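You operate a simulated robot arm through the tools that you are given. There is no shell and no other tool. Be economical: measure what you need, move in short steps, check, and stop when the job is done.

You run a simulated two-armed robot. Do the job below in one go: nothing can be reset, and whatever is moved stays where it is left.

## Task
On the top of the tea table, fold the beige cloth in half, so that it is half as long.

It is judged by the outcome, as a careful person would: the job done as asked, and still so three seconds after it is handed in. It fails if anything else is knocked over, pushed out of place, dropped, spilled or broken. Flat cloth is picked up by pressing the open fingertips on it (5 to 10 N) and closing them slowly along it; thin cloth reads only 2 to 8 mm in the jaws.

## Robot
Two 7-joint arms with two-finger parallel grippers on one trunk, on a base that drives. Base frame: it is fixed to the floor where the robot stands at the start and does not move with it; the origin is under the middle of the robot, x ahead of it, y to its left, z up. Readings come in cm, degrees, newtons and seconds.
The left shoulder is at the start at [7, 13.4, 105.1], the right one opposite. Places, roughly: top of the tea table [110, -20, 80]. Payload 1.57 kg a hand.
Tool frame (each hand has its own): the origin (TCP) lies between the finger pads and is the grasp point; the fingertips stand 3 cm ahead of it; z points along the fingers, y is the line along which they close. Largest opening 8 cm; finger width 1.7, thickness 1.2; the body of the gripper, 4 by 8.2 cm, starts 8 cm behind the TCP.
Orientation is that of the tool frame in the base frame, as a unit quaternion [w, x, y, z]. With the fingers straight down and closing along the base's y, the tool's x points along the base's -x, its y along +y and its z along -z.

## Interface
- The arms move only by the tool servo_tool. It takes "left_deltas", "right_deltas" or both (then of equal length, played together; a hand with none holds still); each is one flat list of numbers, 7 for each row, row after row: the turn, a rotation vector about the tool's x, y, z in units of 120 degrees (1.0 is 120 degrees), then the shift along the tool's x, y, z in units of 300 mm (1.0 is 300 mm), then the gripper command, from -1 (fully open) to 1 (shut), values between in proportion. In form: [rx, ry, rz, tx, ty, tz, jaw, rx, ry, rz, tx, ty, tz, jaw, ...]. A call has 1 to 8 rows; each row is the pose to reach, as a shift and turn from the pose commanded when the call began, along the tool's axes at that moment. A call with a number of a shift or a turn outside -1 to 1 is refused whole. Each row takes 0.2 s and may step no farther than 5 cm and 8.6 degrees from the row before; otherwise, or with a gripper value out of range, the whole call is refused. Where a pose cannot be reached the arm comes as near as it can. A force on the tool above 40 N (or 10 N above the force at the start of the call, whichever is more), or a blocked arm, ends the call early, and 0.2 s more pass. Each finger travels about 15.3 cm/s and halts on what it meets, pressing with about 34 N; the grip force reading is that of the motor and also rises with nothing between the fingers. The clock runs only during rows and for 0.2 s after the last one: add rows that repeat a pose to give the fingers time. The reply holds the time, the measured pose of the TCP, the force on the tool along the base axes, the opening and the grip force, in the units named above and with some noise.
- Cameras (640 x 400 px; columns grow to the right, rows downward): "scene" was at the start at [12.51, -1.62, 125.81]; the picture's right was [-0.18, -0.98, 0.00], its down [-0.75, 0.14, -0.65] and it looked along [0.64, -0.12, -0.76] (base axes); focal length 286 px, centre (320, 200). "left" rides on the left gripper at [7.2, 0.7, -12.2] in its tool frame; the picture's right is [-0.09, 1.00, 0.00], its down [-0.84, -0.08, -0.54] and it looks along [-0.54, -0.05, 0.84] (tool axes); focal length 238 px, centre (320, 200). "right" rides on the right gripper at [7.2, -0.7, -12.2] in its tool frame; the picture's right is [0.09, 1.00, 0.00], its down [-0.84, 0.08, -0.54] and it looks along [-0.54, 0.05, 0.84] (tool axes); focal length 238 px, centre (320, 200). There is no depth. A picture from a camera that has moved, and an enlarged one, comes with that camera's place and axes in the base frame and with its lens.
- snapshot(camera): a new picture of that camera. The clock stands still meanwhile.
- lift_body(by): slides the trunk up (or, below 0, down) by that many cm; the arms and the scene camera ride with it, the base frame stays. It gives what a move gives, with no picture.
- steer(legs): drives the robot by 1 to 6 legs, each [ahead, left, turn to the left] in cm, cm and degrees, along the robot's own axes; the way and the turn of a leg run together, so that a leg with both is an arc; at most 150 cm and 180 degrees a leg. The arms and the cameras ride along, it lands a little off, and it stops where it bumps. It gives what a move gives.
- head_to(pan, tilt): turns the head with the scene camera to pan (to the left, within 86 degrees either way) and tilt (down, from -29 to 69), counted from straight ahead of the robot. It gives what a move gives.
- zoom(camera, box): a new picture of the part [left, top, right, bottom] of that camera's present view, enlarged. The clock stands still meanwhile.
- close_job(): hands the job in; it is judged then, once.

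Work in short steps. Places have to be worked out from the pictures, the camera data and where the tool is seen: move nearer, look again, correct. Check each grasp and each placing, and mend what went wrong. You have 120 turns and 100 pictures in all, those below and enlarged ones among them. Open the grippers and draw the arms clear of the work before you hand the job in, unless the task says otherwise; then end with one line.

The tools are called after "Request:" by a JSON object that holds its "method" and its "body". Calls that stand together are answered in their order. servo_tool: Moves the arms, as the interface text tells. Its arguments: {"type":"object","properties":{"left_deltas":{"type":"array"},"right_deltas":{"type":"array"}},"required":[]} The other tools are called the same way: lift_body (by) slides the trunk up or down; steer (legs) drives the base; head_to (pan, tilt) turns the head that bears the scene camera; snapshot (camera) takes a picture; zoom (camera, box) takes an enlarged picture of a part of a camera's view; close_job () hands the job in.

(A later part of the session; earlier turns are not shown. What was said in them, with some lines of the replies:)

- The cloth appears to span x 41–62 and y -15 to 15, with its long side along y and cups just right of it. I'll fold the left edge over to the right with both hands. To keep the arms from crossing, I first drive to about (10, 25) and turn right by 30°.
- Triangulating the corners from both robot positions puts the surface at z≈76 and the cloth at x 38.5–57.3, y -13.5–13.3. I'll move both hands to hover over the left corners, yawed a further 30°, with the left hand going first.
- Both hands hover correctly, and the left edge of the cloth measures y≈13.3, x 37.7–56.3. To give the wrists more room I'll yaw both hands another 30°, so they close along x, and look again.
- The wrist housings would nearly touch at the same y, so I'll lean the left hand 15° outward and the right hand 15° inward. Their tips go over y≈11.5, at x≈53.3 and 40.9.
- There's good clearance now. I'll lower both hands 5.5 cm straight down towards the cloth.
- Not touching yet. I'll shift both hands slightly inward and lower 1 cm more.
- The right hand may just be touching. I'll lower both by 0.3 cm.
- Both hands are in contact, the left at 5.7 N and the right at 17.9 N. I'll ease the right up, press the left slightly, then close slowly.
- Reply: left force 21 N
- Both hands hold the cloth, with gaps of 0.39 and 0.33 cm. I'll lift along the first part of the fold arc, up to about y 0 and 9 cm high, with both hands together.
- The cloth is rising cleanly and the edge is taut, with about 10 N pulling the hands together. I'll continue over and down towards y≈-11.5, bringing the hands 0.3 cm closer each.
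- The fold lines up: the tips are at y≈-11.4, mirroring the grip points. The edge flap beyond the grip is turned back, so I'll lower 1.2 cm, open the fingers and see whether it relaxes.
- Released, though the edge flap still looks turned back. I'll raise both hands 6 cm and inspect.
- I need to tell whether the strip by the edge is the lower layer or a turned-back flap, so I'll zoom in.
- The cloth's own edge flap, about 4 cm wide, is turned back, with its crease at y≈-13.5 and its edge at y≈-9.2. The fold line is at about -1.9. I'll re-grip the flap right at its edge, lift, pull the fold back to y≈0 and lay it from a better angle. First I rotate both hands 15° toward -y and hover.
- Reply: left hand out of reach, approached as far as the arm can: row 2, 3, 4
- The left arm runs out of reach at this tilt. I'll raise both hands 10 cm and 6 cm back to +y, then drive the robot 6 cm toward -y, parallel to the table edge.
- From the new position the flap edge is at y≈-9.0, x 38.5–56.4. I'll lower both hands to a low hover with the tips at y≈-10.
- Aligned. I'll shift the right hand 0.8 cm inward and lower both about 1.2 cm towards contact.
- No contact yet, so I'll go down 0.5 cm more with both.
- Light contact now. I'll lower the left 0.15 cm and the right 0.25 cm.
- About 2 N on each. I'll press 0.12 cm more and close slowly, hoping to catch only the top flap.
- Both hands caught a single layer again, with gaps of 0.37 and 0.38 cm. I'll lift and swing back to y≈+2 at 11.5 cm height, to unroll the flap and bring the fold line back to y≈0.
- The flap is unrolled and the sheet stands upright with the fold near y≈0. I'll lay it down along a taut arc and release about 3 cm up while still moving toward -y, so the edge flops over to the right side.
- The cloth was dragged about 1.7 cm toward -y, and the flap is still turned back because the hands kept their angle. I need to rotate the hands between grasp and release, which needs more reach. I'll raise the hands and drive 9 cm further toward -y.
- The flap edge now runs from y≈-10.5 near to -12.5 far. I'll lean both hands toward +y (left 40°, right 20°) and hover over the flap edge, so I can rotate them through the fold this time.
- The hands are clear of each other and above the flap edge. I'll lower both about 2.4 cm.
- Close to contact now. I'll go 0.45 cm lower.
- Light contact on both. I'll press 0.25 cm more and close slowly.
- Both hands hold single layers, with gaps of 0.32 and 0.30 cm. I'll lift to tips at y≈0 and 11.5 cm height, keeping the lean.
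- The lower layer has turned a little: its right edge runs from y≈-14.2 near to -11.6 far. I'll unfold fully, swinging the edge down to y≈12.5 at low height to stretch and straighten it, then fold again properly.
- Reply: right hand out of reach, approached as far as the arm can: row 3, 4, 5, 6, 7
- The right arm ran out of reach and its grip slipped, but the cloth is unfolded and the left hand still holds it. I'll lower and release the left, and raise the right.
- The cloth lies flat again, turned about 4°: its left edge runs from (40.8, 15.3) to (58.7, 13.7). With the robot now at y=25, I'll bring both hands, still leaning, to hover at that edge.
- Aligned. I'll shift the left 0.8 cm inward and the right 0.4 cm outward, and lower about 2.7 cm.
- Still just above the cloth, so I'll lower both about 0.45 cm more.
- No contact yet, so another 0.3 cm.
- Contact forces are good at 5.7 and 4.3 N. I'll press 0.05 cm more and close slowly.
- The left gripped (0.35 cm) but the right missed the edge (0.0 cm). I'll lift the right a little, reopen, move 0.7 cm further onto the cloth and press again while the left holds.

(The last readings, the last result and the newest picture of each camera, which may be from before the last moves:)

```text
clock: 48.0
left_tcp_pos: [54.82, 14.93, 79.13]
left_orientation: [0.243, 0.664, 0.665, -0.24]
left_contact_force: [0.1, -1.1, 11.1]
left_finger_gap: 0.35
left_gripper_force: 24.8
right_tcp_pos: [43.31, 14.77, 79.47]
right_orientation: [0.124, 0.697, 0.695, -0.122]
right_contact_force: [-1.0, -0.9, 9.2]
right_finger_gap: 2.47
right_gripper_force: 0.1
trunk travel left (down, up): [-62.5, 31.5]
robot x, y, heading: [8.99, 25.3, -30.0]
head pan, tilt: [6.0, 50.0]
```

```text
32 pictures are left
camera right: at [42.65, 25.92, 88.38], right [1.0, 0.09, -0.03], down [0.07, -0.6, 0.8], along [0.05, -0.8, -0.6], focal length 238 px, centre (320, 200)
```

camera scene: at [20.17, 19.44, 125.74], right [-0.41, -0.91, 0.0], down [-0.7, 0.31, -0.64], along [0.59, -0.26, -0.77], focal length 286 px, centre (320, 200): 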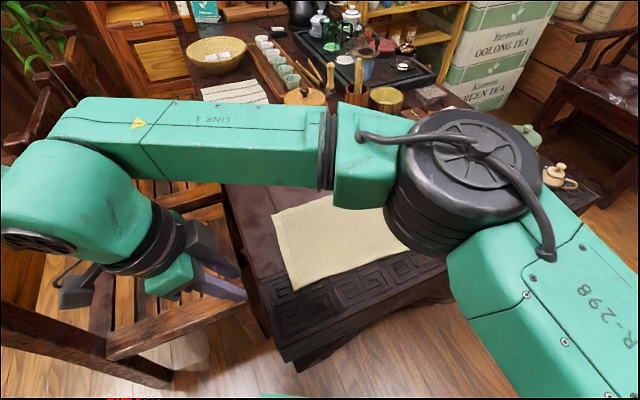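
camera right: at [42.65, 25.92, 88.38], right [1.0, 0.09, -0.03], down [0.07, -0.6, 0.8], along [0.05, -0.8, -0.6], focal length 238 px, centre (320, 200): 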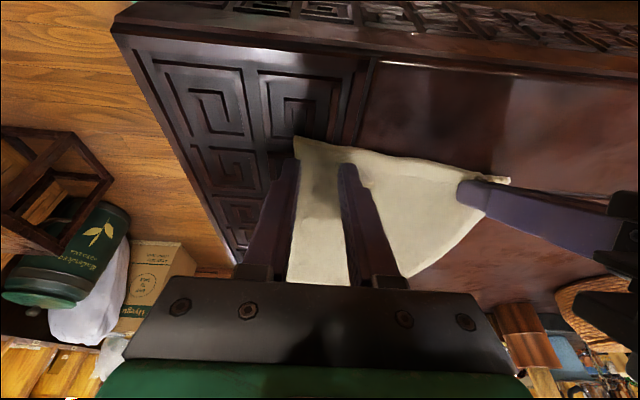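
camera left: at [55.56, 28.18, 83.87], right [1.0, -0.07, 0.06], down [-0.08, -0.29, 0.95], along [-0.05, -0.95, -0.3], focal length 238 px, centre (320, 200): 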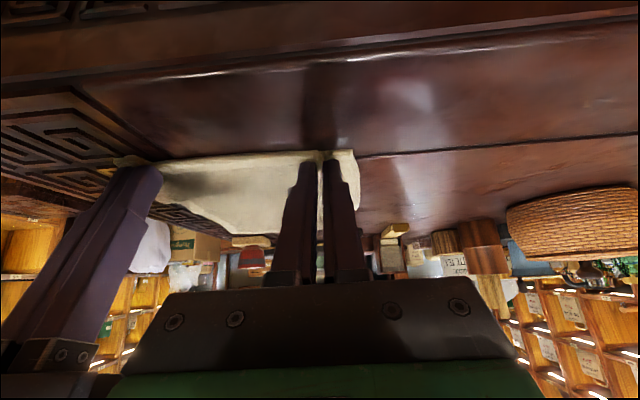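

The right is in contact at 9 N, just inside the edge. I'll close it slowly.

Request:
{"method": "servo_tool", "body": {"right_deltas": [0, 0, 0, 0, 0, 0, 0.45, 0, 0, 0, 0, 0, 0, 0.53, 0, 0, 0, 0, 0, 0, 0.61, 0, 0, 0, 0, 0, 0, 0.69, 0, 0, 0, 0, 0, 0, 0.77, 0, 0, 0, 0, 0, 0, 0.87, 0, 0, 0, 0, 0, 0, 1, 0, 0, 0, 0, 0, 0, 1]}}

Request:
{"method": "snapshot", "body": {"camera": "right"}}

```text
clock: 49.8
left_tcp_pos: [54.89, 14.91, 79.05]
left_orientation: [0.242, 0.664, 0.664, -0.242]
left_contact_force: [-3.8, -0.8, 11.6]
left_finger_gap: 0.35
left_gripper_force: 24.7
right_tcp_pos: [43.26, 14.85, 79.42]
right_orientation: [0.125, 0.697, 0.696, -0.122]
right_contact_force: [6.9, -0.1, 13.5]
right_finger_gap: 0.4
right_gripper_force: 24.5
trunk travel left (down, up): [-62.5, 31.5]
robot x, y, heading: [9.1, 25.04, -29.9]
head pan, tilt: [6.0, 50.0]
```

```text
31 pictures are left
camera right: at [42.68, 25.94, 88.34], right [1.0, 0.09, -0.03], down [0.07, -0.6, 0.8], along [0.05, -0.8, -0.6], focal length 238 px, centre (320, 200)
```

right: 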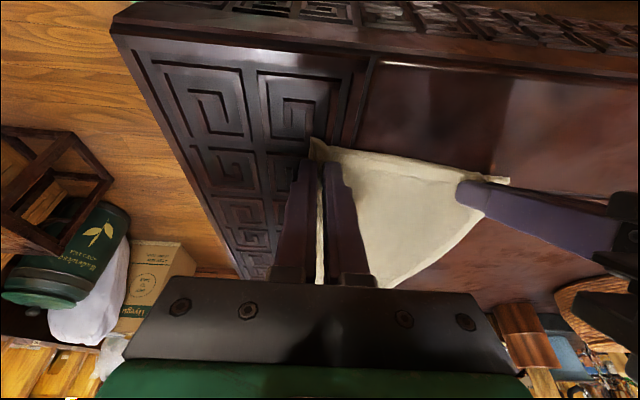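

Both hands now hold the edge (0.35 and 0.40 cm). I'll lift along a wide arc to tips at about y=6.5 and 10.8 cm height.

Request:
{"method": "servo_tool", "body": {"left_deltas": [0, 0, 0, -0.048, 0, -0.047, 1, 0, 0, 0, -0.104, 0, -0.087, 1, 0, 0, 0, -0.169, 0, -0.119, 1, 0, 0, 0, -0.248, 0, -0.14, 1, 0, 0, 0, -0.33, 0, -0.145, 1, 0, 0, 0, -0.405, 0, -0.13, 1], "right_deltas": [0, 0, 0, -0.029, 0, -0.06, 1, 0, 0, 0, -0.068, 0, -0.117, 1, 0, 0, 0, -0.119, 0, -0.17, 1, 0, 0, 0, -0.185, 0, -0.216, 1, 0, 0, 0, -0.261, 0, -0.249, 1, 0, 0, 0, -0.336, 0, -0.261, 1]}}

Request:
{"method": "steer", "body": {"legs": [[4.7, -8.2, 0]]}}

Request:
{"method": "snapshot", "body": {"camera": "scene"}}

Request:
{"method": "snapshot", "body": {"camera": "right"}}

```text
clock: 51.2
left_tcp_pos: [54.97, 7.76, 89.64]
left_orientation: [0.24, 0.664, 0.665, -0.241]
left_contact_force: [-5.6, 0.5, -1.0]
left_finger_gap: 0.34
left_gripper_force: 24.7
right_tcp_pos: [43.46, 7.8, 90.23]
right_orientation: [0.121, 0.697, 0.696, -0.123]
right_contact_force: [6.2, -0.9, 0.1]
right_finger_gap: 0.36
right_gripper_force: 24.6
trunk travel left (down, up): [-62.5, 31.5]
robot x, y, heading: [8.77, 25.45, -30.0]
head pan, tilt: [6.0, 50.0]
```

```text
clock: 52.4
left_tcp_pos: [55.06, -1.4, 89.89]
left_orientation: [0.24, 0.665, 0.665, -0.242]
left_contact_force: [-5.4, 0.9, -0.4]
left_finger_gap: 0.34
left_gripper_force: 24.5
right_tcp_pos: [43.42, -1.47, 90.12]
right_orientation: [0.122, 0.697, 0.696, -0.123]
right_contact_force: [5.7, -1.4, -0.5]
right_finger_gap: 0.33
right_gripper_force: 24.3
trunk travel left (down, up): [-62.5, 31.5]
robot x, y, heading: [9.16, 15.81, -30.3]
head pan, tilt: [6.0, 50.0]
```

```text
30 pictures are left
camera scene: at [20.15, 9.91, 125.73], right [-0.41, -0.91, 0.0], down [-0.7, 0.31, -0.64], along [0.59, -0.26, -0.77], focal length 286 px, centre (320, 200)
```

scene: 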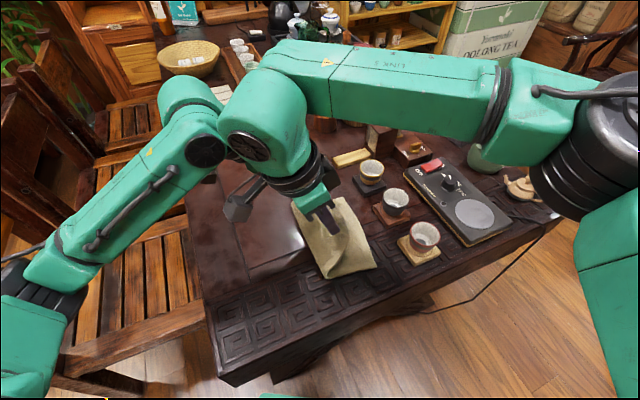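

```text
29 pictures are left
camera right: at [42.85, 9.48, 99.24], right [1.0, 0.09, -0.03], down [0.08, -0.6, 0.8], along [0.05, -0.8, -0.6], focal length 238 px, centre (320, 200)
```

right: 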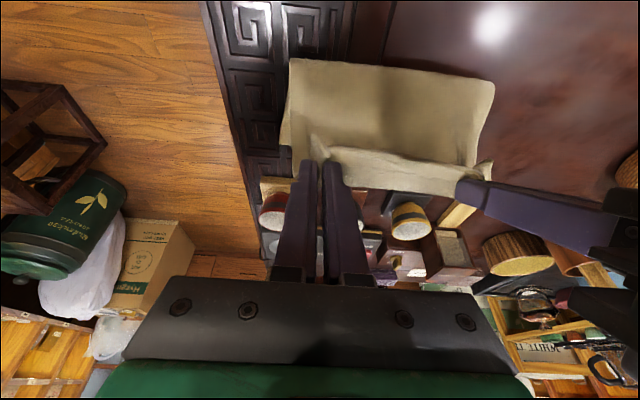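

The sheet is up and the fold is forming cleanly. The lower layer's right edge runs from (39.2, -9.9) to (56.5, -12.2). Now I'll lay the edge over while rotating both hands 55° toward -y, ending with tips about 1.6 cm above the table at y≈-9.1 and -10.6.

Request:
{"method": "servo_tool", "body": {"left_deltas": [0, 0.0667, 0, -0.032, -0.007, 0.047, 1, 0, 0.1333, 0, -0.055, -0.014, 0.106, 1, 0, 0.2, 0, -0.076, -0.021, 0.174, 1, 0, 0.2667, 0, -0.088, -0.028, 0.243, 1, 0, 0.3333, 0, -0.09, -0.035, 0.315, 1, 0, 0.4, 0, -0.082, -0.042, 0.382, 1, 0, 0.458, 0, -0.067, -0.047, 0.439, 1], "right_deltas": [0, 0.0667, 0, -0.043, -0.007, 0.037, 1, 0, 0.1333, 0, -0.082, -0.014, 0.088, 1, 0, 0.2, 0, -0.118, -0.021, 0.147, 1, 0, 0.2667, 0, -0.149, -0.028, 0.21, 1, 0, 0.3333, 0, -0.17, -0.035, 0.278, 1, 0, 0.4, 0, -0.182, -0.042, 0.35, 1, 0, 0.458, 0, -0.185, -0.047, 0.404, 1]}}

Request:
{"method": "snapshot", "body": {"camera": "left"}}

Request:
{"method": "snapshot", "body": {"camera": "right"}}

Request:
{"method": "snapshot", "body": {"camera": "scene"}}

```text
clock: 54.0
left_tcp_pos: [53.42, -11.74, 81.11]
left_orientation: [-0.092, 0.703, 0.699, 0.094]
left_contact_force: [-6.2, 0.4, 0.1]
left_finger_gap: 0.31
left_gripper_force: 24.9
right_tcp_pos: [41.94, -11.26, 80.78]
right_orientation: [-0.213, 0.674, 0.674, 0.216]
right_contact_force: [6.3, -1.1, -0.4]
right_finger_gap: 0.38
right_gripper_force: 24.5
trunk travel left (down, up): [-62.5, 31.5]
robot x, y, heading: [9.1, 16.13, -30.2]
head pan, tilt: [6.0, 50.0]
```

```text
28 pictures are left
camera left: at [54.16, -8.12, 94.8], right [1.0, -0.09, -0.02], down [-0.08, -0.95, 0.3], along [-0.05, -0.3, -0.95], focal length 238 px, centre (320, 200)
```

left: 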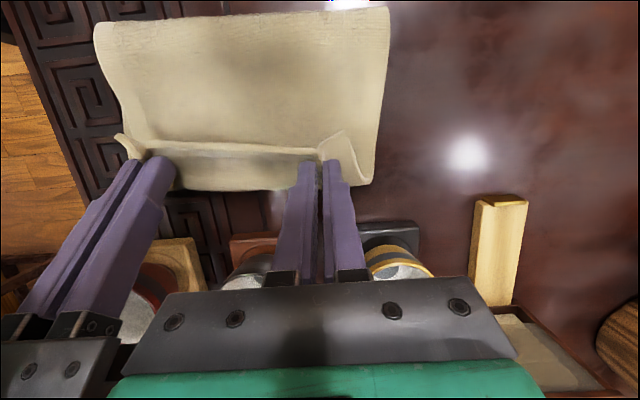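

```text
27 pictures are left
camera right: at [41.25, -12.27, 94.9], right [1.0, 0.07, 0.06], down [0.08, -1.0, -0.04], along [0.05, 0.04, -1.0], focal length 238 px, centre (320, 200)
```

right: 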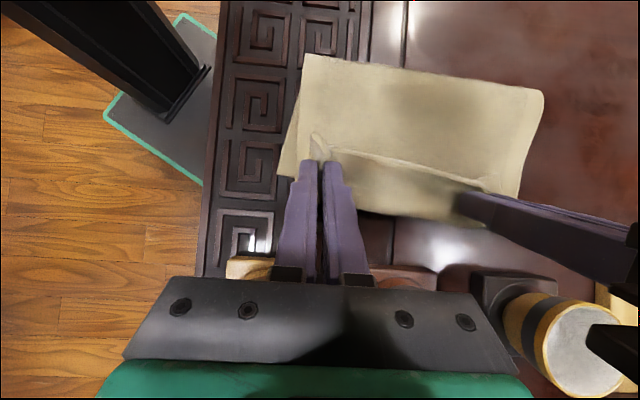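

```text
26 pictures are left
camera scene: at [19.96, 9.62, 125.74], right [-0.41, -0.91, 0.0], down [-0.7, 0.31, -0.64], along [0.59, -0.26, -0.77], focal length 286 px, centre (320, 200)
```

scene: 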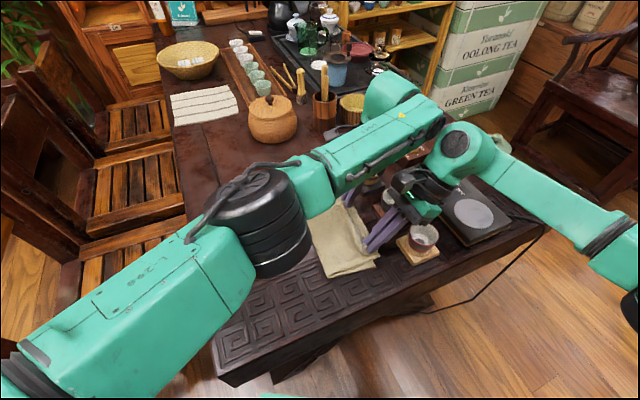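

The tail is still upright, and the fold has drifted to y≈-1.2 because the high lift peels up the lower layer. I'll swing the edge back to +y, then roll it over low at 3–4 cm so the slack stays on the fold side. I'll end about 3 cm short of the current spot.

Request:
{"method": "servo_tool", "body": {"left_deltas": [0, 0, 0, 0.067, 0, -0.12, 1, 0, 0, 0, 0.193, 0, -0.207, 1, 0, 0, 0, 0.335, 0, -0.221, 1, 0, 0, 0, 0.46, 0, -0.17, 1, 0, 0, 0, 0.519, 0, -0.068, 1, 0, 0, 0, 0.545, 0, 0.025, 1], "right_deltas": [0, 0, 0, 0.104, 0, -0.09, 1, 0, 0, 0, 0.253, 0, -0.128, 1, 0, 0, 0, 0.391, 0, -0.093, 1, 0, 0, 0, 0.49, 0, -0.002, 1, 0, 0, 0, 0.511, 0, 0.114, 1, 0, 0, 0, 0.504, 0, 0.21, 1]}}

Request:
{"method": "snapshot", "body": {"camera": "scene"}}

```text
clock: 55.4
left_tcp_pos: [53.55, 4.7, 84.4]
left_orientation: [-0.093, 0.701, 0.701, 0.091]
left_contact_force: [-3.3, 0.1, -0.5]
left_finger_gap: 0.31
left_gripper_force: 24.9
right_tcp_pos: [42.15, 5.03, 84.29]
right_orientation: [-0.212, 0.675, 0.675, 0.211]
right_contact_force: [2.8, 0.4, -0.3]
right_finger_gap: 0.34
right_gripper_force: 24.6
trunk travel left (down, up): [-62.5, 31.5]
robot x, y, heading: [9.09, 15.7, -30.2]
head pan, tilt: [6.0, 50.0]
```

```text
25 pictures are left
camera scene: at [20.19, 9.99, 125.74], right [-0.41, -0.91, 0.0], down [-0.7, 0.31, -0.64], along [0.59, -0.26, -0.77], focal length 286 px, centre (320, 200)
```

scene: 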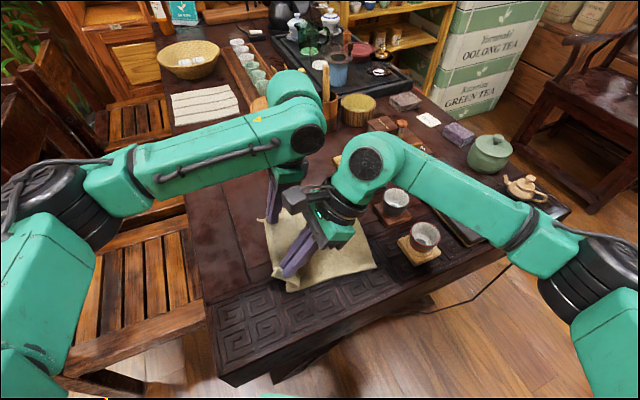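

The cloth is opened low and the lower layer hasn't moved, with its right near corner still at about y -10. Now I'll roll it over low toward the right.

Request:
{"method": "servo_tool", "body": {"left_deltas": [0, 0, 0, -0.068, 0, -0.006, 1, 0, 0, 0, -0.135, 0, -0.012, 1, 0, 0, 0, -0.266, 0, -0.037, 1, 0, 0, 0, -0.351, 0, -0.042, 1, 0, 0, 0, -0.404, 0, -0.039, 1, 0, 0, 0, -0.44, 0, -0.032, 1, 0, 0, 0, -0.445, 0, -0.016, 1], "right_deltas": [0, 0, 0, -0.062, 0, -0.029, 1, 0, 0, 0, -0.123, 0, -0.057, 1, 0, 0, 0, -0.238, 0, -0.126, 1, 0, 0, 0, -0.315, 0, -0.16, 1, 0, 0, 0, -0.366, 0, -0.175, 1, 0, 0, 0, -0.403, 0, -0.18, 1, 0, 0, 0, -0.412, 0, -0.167, 1]}}

Request:
{"method": "snapshot", "body": {"camera": "right"}}

Request:
{"method": "zoom", "body": {"camera": "scene", "box": [240, 160, 480, 320]}}

```text
clock: 57.0
left_tcp_pos: [53.52, -8.56, 81.45]
left_orientation: [-0.093, 0.701, 0.701, 0.092]
left_contact_force: [-3.9, 0.5, 0.2]
left_finger_gap: 0.36
left_gripper_force: 24.5
right_tcp_pos: [42.12, -8.11, 81.31]
right_orientation: [-0.212, 0.675, 0.674, 0.213]
right_contact_force: [3.0, -0.2, 0.3]
right_finger_gap: 0.36
right_gripper_force: 24.3
trunk travel left (down, up): [-62.5, 31.5]
robot x, y, heading: [8.97, 15.61, -30.2]
head pan, tilt: [6.0, 50.0]
```

```text
24 pictures are left
camera right: at [41.5, -9.01, 95.44], right [1.0, 0.08, 0.05], down [0.08, -1.0, -0.03], along [0.05, 0.04, -1.0], focal length 238 px, centre (320, 200)
```

right: 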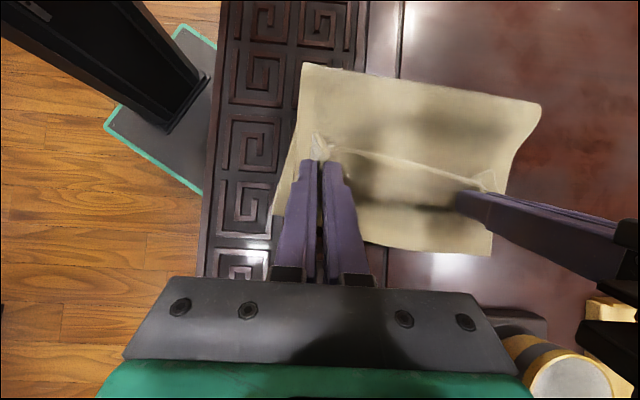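

```text
2.50 times, centred on (360, 240) of scene
camera zoom: at [20.16, 9.95, 125.74], right [-0.41, -0.91, 0.0], down [-0.7, 0.31, -0.64], along [0.59, -0.26, -0.77], focal length 716 px, centre (220, 100)
```

zoom: 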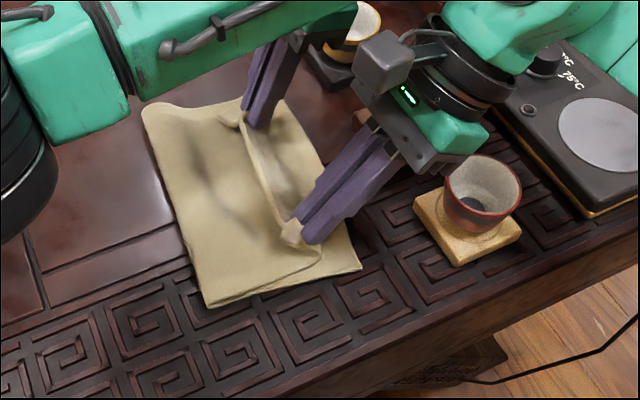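

The fold is now at y≈+1.7 near to +0.5 far, much better. I'll lower a little, open, and withdraw along the finger axes.

Request:
{"method": "servo_tool", "body": {"left_deltas": [0, 0, 0, 0.008, 0, 0.02, 1, 0, 0, 0, 0.017, 0, 0.039, 1, 0, 0, 0, 0.017, 0, 0.039, 0.6, 0, 0, 0, 0.017, 0, 0.039, 0.3, 0, 0, 0, 0.01, 0, -0.02, 0.3, 0, 0, 0, 0, 0, -0.1, 0.3, 0, 0, 0, 0, 0, -0.22, 0.3], "right_deltas": [0, 0, 0, 0.001, 0, 0.02, 1, 0, 0, 0, 0.003, 0, 0.043, 1, 0, 0, 0, 0.003, 0, 0.043, 0.6, 0, 0, 0, 0.003, 0, 0.043, 0.3, 0, 0, 0, 0, 0, -0.02, 0.3, 0, 0, 0, 0, 0, -0.1, 0.3, 0, 0, 0, 0.03, 0, -0.22, 0.3]}}

Request:
{"method": "snapshot", "body": {"camera": "right"}}

Request:
{"method": "zoom", "body": {"camera": "scene", "box": [240, 160, 480, 320]}}

```text
clock: 58.5
left_tcp_pos: [53.31, -10.37, 87.84]
left_orientation: [-0.093, 0.701, 0.701, 0.092]
left_contact_force: [-0.3, 1.2, 0.7]
left_finger_gap: 2.8
left_gripper_force: 0.1
right_tcp_pos: [42.0, -11.09, 87.38]
right_orientation: [-0.212, 0.674, 0.675, 0.213]
right_contact_force: [0.1, -0.1, -0.2]
right_finger_gap: 2.81
right_gripper_force: 0.1
trunk travel left (down, up): [-62.5, 31.5]
robot x, y, heading: [8.54, 15.98, -29.8]
head pan, tilt: [6.0, 50.0]
```

```text
22 pictures are left
camera right: at [41.27, -12.07, 101.39], right [1.0, 0.08, 0.05], down [0.08, -1.0, -0.04], along [0.05, 0.04, -1.0], focal length 238 px, centre (320, 200)
```

right: 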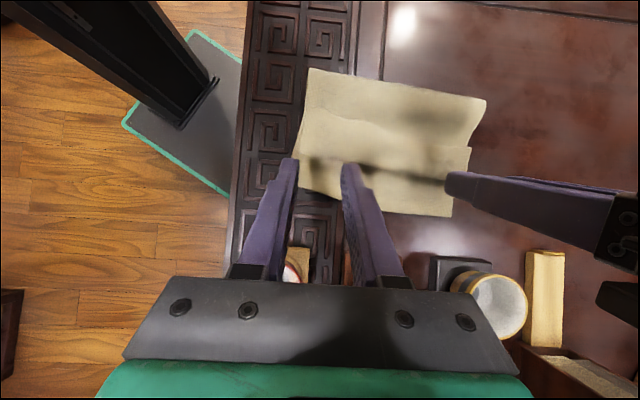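

```text
2.50 times, centred on (360, 240) of scene
camera zoom: at [20.02, 9.91, 125.74], right [-0.41, -0.91, 0.0], down [-0.7, 0.31, -0.64], along [0.59, -0.26, -0.77], focal length 716 px, centre (220, 100)
```

zoom: 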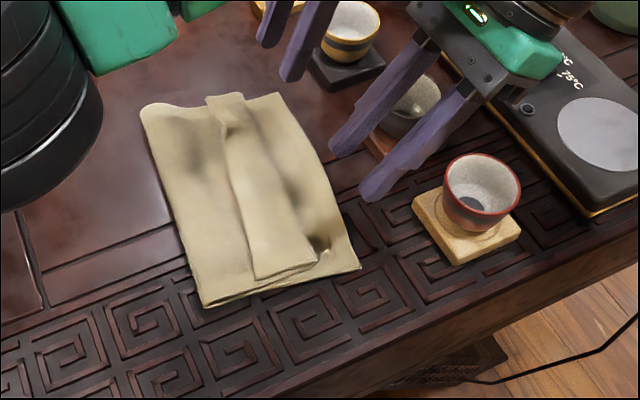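

The flap hinges at y≈-6.9 near to -8.8 far, and when flipped its edge would lie about on the lower layer's right edge. I'll flip it by closing both grippers, leaning them toward +y, and sweeping the fingertips under the flap edge toward -y. First I move to the start positions.

Request:
{"method": "servo_tool", "body": {"left_deltas": [0, -0.0655, 0, 0.055, -0.002, 0.015, 0.6, 0, -0.131, 0, 0.111, -0.004, 0.03, 1, 0, -0.1965, 0, 0.166, -0.006, 0.044, 1, 0, -0.262, 0, 0.222, -0.008, 0.059, 1, 0, -0.3275, 0, 0.277, -0.01, 0.074, 1, 0, -0.393, 0, 0.261, -0.01, 0.133, 1, 0, -0.458, 0, 0.246, -0.01, 0.192, 1, 0, -0.458, 0, 0.23, -0.01, 0.251, 1], "right_deltas": [0, -0.0655, 0, 0.057, 0.01, 0.04, 0.6, 0, -0.131, 0, 0.115, 0.02, 0.08, 1, 0, -0.1965, 0, 0.172, 0.03, 0.12, 1, 0, -0.262, 0, 0.23, 0.04, 0.16, 1, 0, -0.3275, 0, 0.287, 0.05, 0.2, 1, 0, -0.393, 0, 0.258, 0.05, 0.242, 1, 0, -0.458, 0, 0.228, 0.05, 0.285, 1, 0, -0.458, 0, 0.199, 0.05, 0.327, 1]}}

Request:
{"method": "snapshot", "body": {"camera": "left"}}

Request:
{"method": "snapshot", "body": {"camera": "right"}}

```text
clock: 60.4
left_tcp_pos: [53.32, -1.75, 82.3]
left_orientation: [0.242, 0.665, 0.664, -0.242]
left_contact_force: [0.2, 0.0, -0.3]
left_finger_gap: 0.0
left_gripper_force: 21.7
right_tcp_pos: [43.43, -0.47, 82.41]
right_orientation: [0.124, 0.696, 0.696, -0.123]
right_contact_force: [0.0, -0.4, 0.5]
right_finger_gap: 0.0
right_gripper_force: 21.5
trunk travel left (down, up): [-62.5, 31.5]
robot x, y, heading: [8.37, 15.67, -30.0]
head pan, tilt: [6.0, 50.0]
```

```text
20 pictures are left
camera left: at [54.02, 11.57, 87.05], right [1.0, -0.07, 0.06], down [-0.08, -0.29, 0.95], along [-0.05, -0.95, -0.3], focal length 238 px, centre (320, 200)
```

left: 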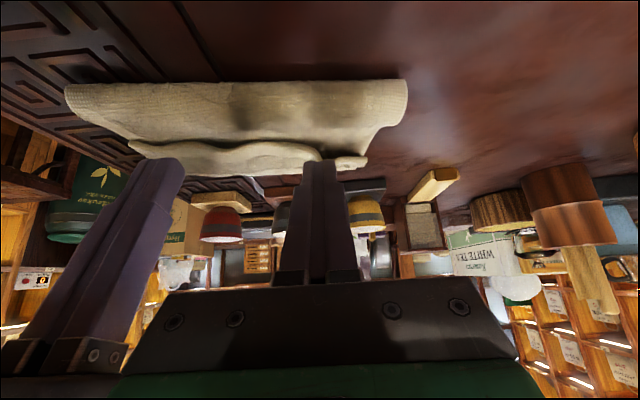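

```text
19 pictures are left
camera right: at [42.91, 10.57, 91.51], right [1.0, 0.09, -0.03], down [0.08, -0.6, 0.8], along [0.05, -0.8, -0.6], focal length 238 px, centre (320, 200)
```

right: 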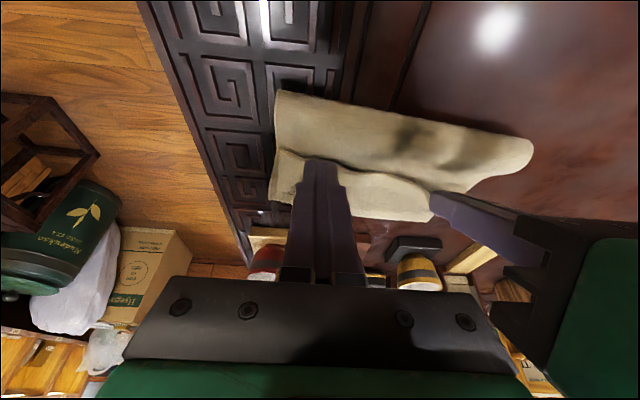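

The flap's edge is wavy and slightly raised, which suits sweeping. I'll lower the closed tips 1.5 cm onto the top layer just behind the flap edge.

Request:
{"method": "servo_tool", "body": {"left_deltas": [0, 0, 0, 0.016, 0, 0.019, 1, 0, 0, 0, 0.032, 0, 0.038, 1], "right_deltas": [0, 0, 0, 0.009, 0, 0.024, 1, 0, 0, 0, 0.017, 0, 0.047, 1]}}

Request:
{"method": "snapshot", "body": {"camera": "right"}}

```text
clock: 61.0
left_tcp_pos: [53.32, -1.73, 80.83]
left_orientation: [0.241, 0.664, 0.665, -0.242]
left_contact_force: [-0.3, -0.6, -0.1]
left_finger_gap: 0.0
left_gripper_force: 21.2
right_tcp_pos: [43.58, -0.5, 81.03]
right_orientation: [0.124, 0.696, 0.697, -0.122]
right_contact_force: [0.0, -0.8, 0.2]
right_finger_gap: 0.01
right_gripper_force: 21.1
trunk travel left (down, up): [-62.5, 31.5]
robot x, y, heading: [9.28, 15.81, -30.4]
head pan, tilt: [6.0, 50.0]
```

```text
18 pictures are left
camera right: at [42.96, 10.56, 90.0], right [1.0, 0.09, -0.03], down [0.08, -0.6, 0.8], along [0.05, -0.8, -0.6], focal length 238 px, centre (320, 200)
```

right: 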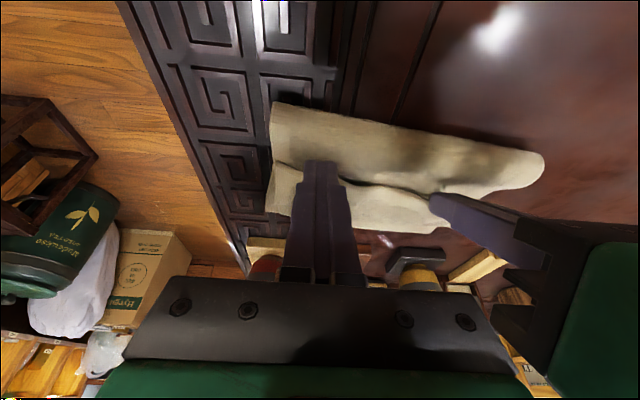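

The tips are just behind the flap edge and not yet touching. Now one sweep with both: dip 0.7 cm, push toward -y under the flap, then rise and carry it over.

Request:
{"method": "servo_tool", "body": {"left_deltas": [0, 0, 0, 0.015, 0, 0.018, 1, 0, 0, 0, -0.016, 0, 0.048, 1, 0, 0, 0, -0.056, 0, 0.068, 1, 0, 0, 0, -0.109, 0, 0.078, 1, 0, 0, 0, -0.167, 0, 0.075, 1, 0, 0, 0, -0.222, 0, 0.078, 1, 0, 0, 0, -0.269, 0, 0.095, 1, 0, 0, 0, -0.289, 0, 0.112, 1], "right_deltas": [0, 0, 0, 0.008, 0, 0.022, 1, 0, 0, 0, -0.038, 0, 0.042, 1, 0, 0, 0, -0.088, 0, 0.05, 1, 0, 0, 0, -0.144, 0, 0.042, 1, 0, 0, 0, -0.205, 0, 0.021, 1, 0, 0, 0, -0.263, 0, 0.007, 1, 0, 0, 0, -0.316, 0, 0.009, 1, 0, 0, 0, -0.357, 0, 0.023, 1]}}

Request:
{"method": "snapshot", "body": {"camera": "right"}}

```text
clock: 62.8
left_tcp_pos: [53.38, -10.47, 83.7]
left_orientation: [0.241, 0.664, 0.665, -0.241]
left_contact_force: [0.2, -0.4, 0.4]
left_finger_gap: 0.01
left_gripper_force: 21.4
right_tcp_pos: [43.6, -10.82, 84.1]
right_orientation: [0.123, 0.696, 0.697, -0.122]
right_contact_force: [-0.4, 0.6, 0.1]
right_finger_gap: 0.0
right_gripper_force: 21.3
trunk travel left (down, up): [-62.5, 31.5]
robot x, y, heading: [8.6, 15.99, -30.1]
head pan, tilt: [6.0, 50.0]
```

```text
17 pictures are left
camera right: at [42.91, 0.23, 93.13], right [1.0, 0.09, -0.03], down [0.08, -0.6, 0.8], along [0.05, -0.79, -0.6], focal length 238 px, centre (320, 200)
```

right: 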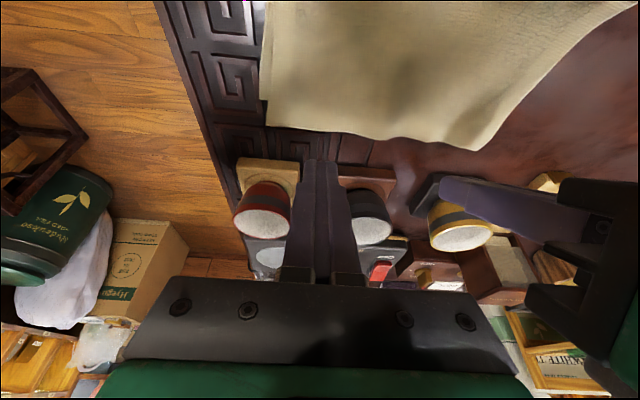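

The flap has flipped over: no turned-back strip is visible now. I'll raise both hands and inspect.

Request:
{"method": "servo_tool", "body": {"left_deltas": [0, 0, 0, -0.057, 0, -0.068, 1, 0, 0, 0, -0.114, 0, -0.136, 1, 0, 0, 0, -0.171, 0, -0.204, 1], "right_deltas": [0, 0, 0, -0.03, 0, -0.084, 1, 0, 0, 0, -0.06, 0, -0.168, 1, 0, 0, 0, -0.091, 0, -0.251, 1]}}

Request:
{"method": "snapshot", "body": {"camera": "right"}}

Request:
{"method": "zoom", "body": {"camera": "scene", "box": [240, 160, 480, 320]}}

```text
clock: 63.5
left_tcp_pos: [53.22, -10.52, 91.82]
left_orientation: [0.241, 0.665, 0.665, -0.241]
left_contact_force: [0.0, -0.9, 0.4]
left_finger_gap: 0.01
left_gripper_force: 21.7
right_tcp_pos: [43.48, -10.75, 92.13]
right_orientation: [0.124, 0.696, 0.696, -0.124]
right_contact_force: [-0.6, 0.0, -0.5]
right_finger_gap: 0.0
right_gripper_force: 21.2
trunk travel left (down, up): [-62.5, 31.5]
robot x, y, heading: [9.01, 15.99, -30.2]
head pan, tilt: [6.0, 50.0]
```

```text
16 pictures are left
camera right: at [42.88, 0.29, 101.14], right [1.0, 0.09, -0.03], down [0.08, -0.6, 0.8], along [0.05, -0.8, -0.6], focal length 238 px, centre (320, 200)
```

right: 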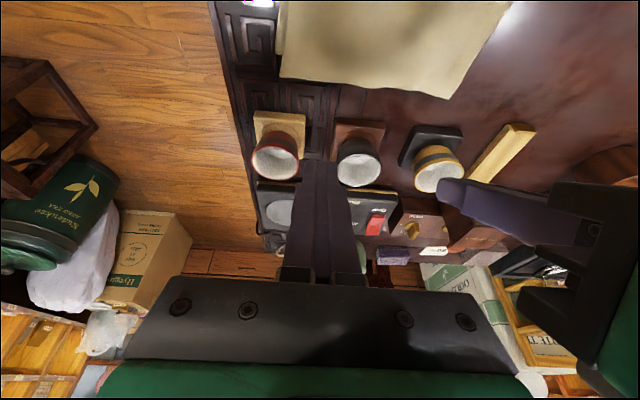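

```text
2.50 times, centred on (360, 240) of scene
camera zoom: at [20.09, 9.94, 125.73], right [-0.41, -0.91, 0.0], down [-0.7, 0.31, -0.64], along [0.59, -0.26, -0.77], focal length 716 px, centre (220, 100)
```

zoom: 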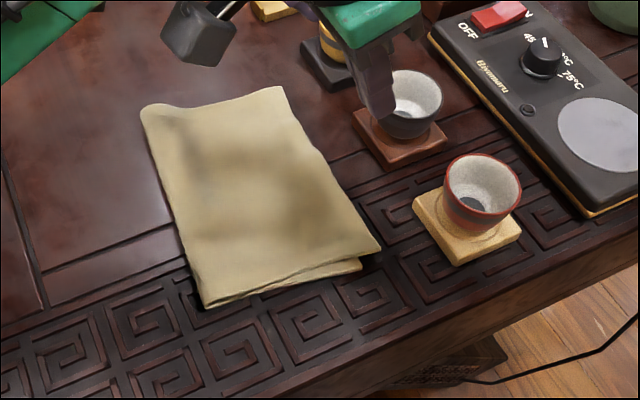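

The cloth is folded in half: the fold is at y≈+2 to 0, the free edges meet on the right with only a small overhang at the near corner, and the cups are untouched. I'll raise and open the grippers, then back the robot away.

Request:
{"method": "servo_tool", "body": {"left_deltas": [0, 0, 0, -0.057, 0, -0.068, 0, 0, 0, 0, -0.1, 0, -0.12, -0.6, 0, 0, 0, -0.1, 0, -0.12, -1, 0, 0, 0, -0.1, 0, -0.12, -1], "right_deltas": [0, 0, 0, -0.03, 0, -0.084, 0, 0, 0, 0, -0.053, 0, -0.147, -0.6, 0, 0, 0, -0.053, 0, -0.147, -1, 0, 0, 0, -0.053, 0, -0.147, -1]}}

Request:
{"method": "steer", "body": {"legs": [[-25, 0, 0]]}}

Request:
{"method": "snapshot", "body": {"camera": "scene"}}

```text
clock: 64.5
left_tcp_pos: [53.44, -10.53, 96.52]
left_orientation: [0.241, 0.664, 0.665, -0.242]
left_contact_force: [12.8, -2.0, 0.5]
left_finger_gap: 6.86
left_gripper_force: 0.0
right_tcp_pos: [43.66, -10.66, 96.84]
right_orientation: [0.124, 0.696, 0.697, -0.123]
right_contact_force: [-13.1, 2.1, 1.2]
right_finger_gap: 6.86
right_gripper_force: 0.1
trunk travel left (down, up): [-62.5, 31.5]
robot x, y, heading: [8.6, 15.9, -30.0]
head pan, tilt: [6.0, 50.0]
```

```text
clock: 66.4
left_tcp_pos: [31.39, 2.15, 96.46]
left_orientation: [0.241, 0.664, 0.666, -0.241]
left_contact_force: [13.4, -0.9, 0.9]
left_finger_gap: 6.8
left_gripper_force: 0.0
right_tcp_pos: [21.61, 2.08, 96.73]
right_orientation: [0.123, 0.696, 0.697, -0.123]
right_contact_force: [-13.9, -0.2, 0.0]
right_finger_gap: 6.74
right_gripper_force: 0.0
trunk travel left (down, up): [-62.5, 31.5]
robot x, y, heading: [-13.17, 28.55, -30.0]
head pan, tilt: [6.0, 50.0]
```

```text
14 pictures are left
camera scene: at [-1.76, 22.6, 125.73], right [-0.41, -0.91, 0.0], down [-0.7, 0.31, -0.64], along [0.59, -0.26, -0.77], focal length 286 px, centre (320, 200)
```

scene: 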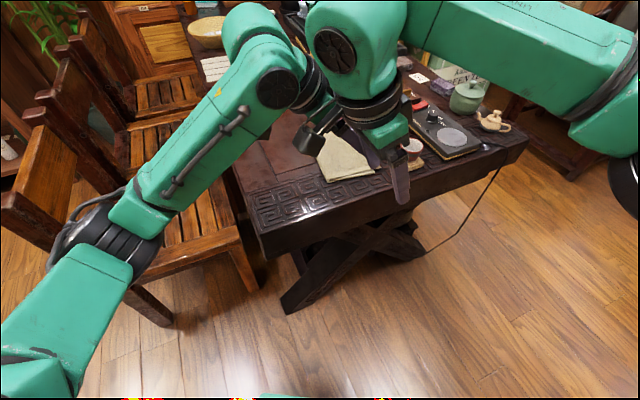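

The two open hands are just touching each other (13 N). I'll separate them by a few cm and check the cloth once more.

Request:
{"method": "servo_tool", "body": {"left_deltas": [0, 0, 0, 0, 0.06, 0, -1, 0, 0, 0, 0, 0.12, 0, -1], "right_deltas": [0, 0, 0, -0.04, -0.02, -0.02, -1, 0, 0, 0, -0.12, -0.03, -0.04, -1]}}

Request:
{"method": "zoom", "body": {"camera": "scene", "box": [260, 80, 500, 240]}}

```text
clock: 67.0
left_tcp_pos: [34.87, 2.08, 96.31]
left_orientation: [0.241, 0.664, 0.666, -0.241]
left_contact_force: [0.6, -0.7, 0.3]
left_finger_gap: 8.04
left_gripper_force: 0.1
right_tcp_pos: [20.68, -0.89, 99.15]
right_orientation: [0.123, 0.696, 0.696, -0.123]
right_contact_force: [-0.3, 0.0, 0.9]
right_finger_gap: 8.0
right_gripper_force: 0.0
trunk travel left (down, up): [-62.5, 31.5]
robot x, y, heading: [-13.0, 28.22, -30.0]
head pan, tilt: [6.0, 50.0]
```

```text
2.50 times, centred on (380, 160) of scene
camera zoom: at [-1.82, 22.55, 125.73], right [-0.41, -0.91, 0.0], down [-0.7, 0.31, -0.64], along [0.59, -0.26, -0.77], focal length 716 px, centre (170, 300)
```

zoom: 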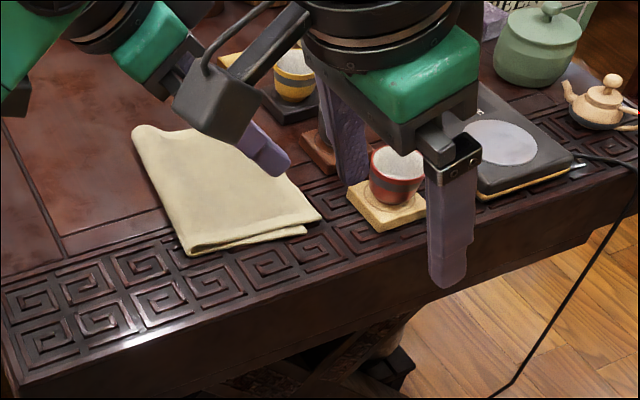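

The cloth lies folded in half, everything else is in place, and the hands are open and clear. I'm handing the job in.

Request:
{"method": "close_job", "body": {}}

```text
The job is handed in.
```

The beige cloth is folded in half to about half its length on the tea table; its free edges meet on the right except for about 2 cm of overhang at the near corner, and nothing else was moved.
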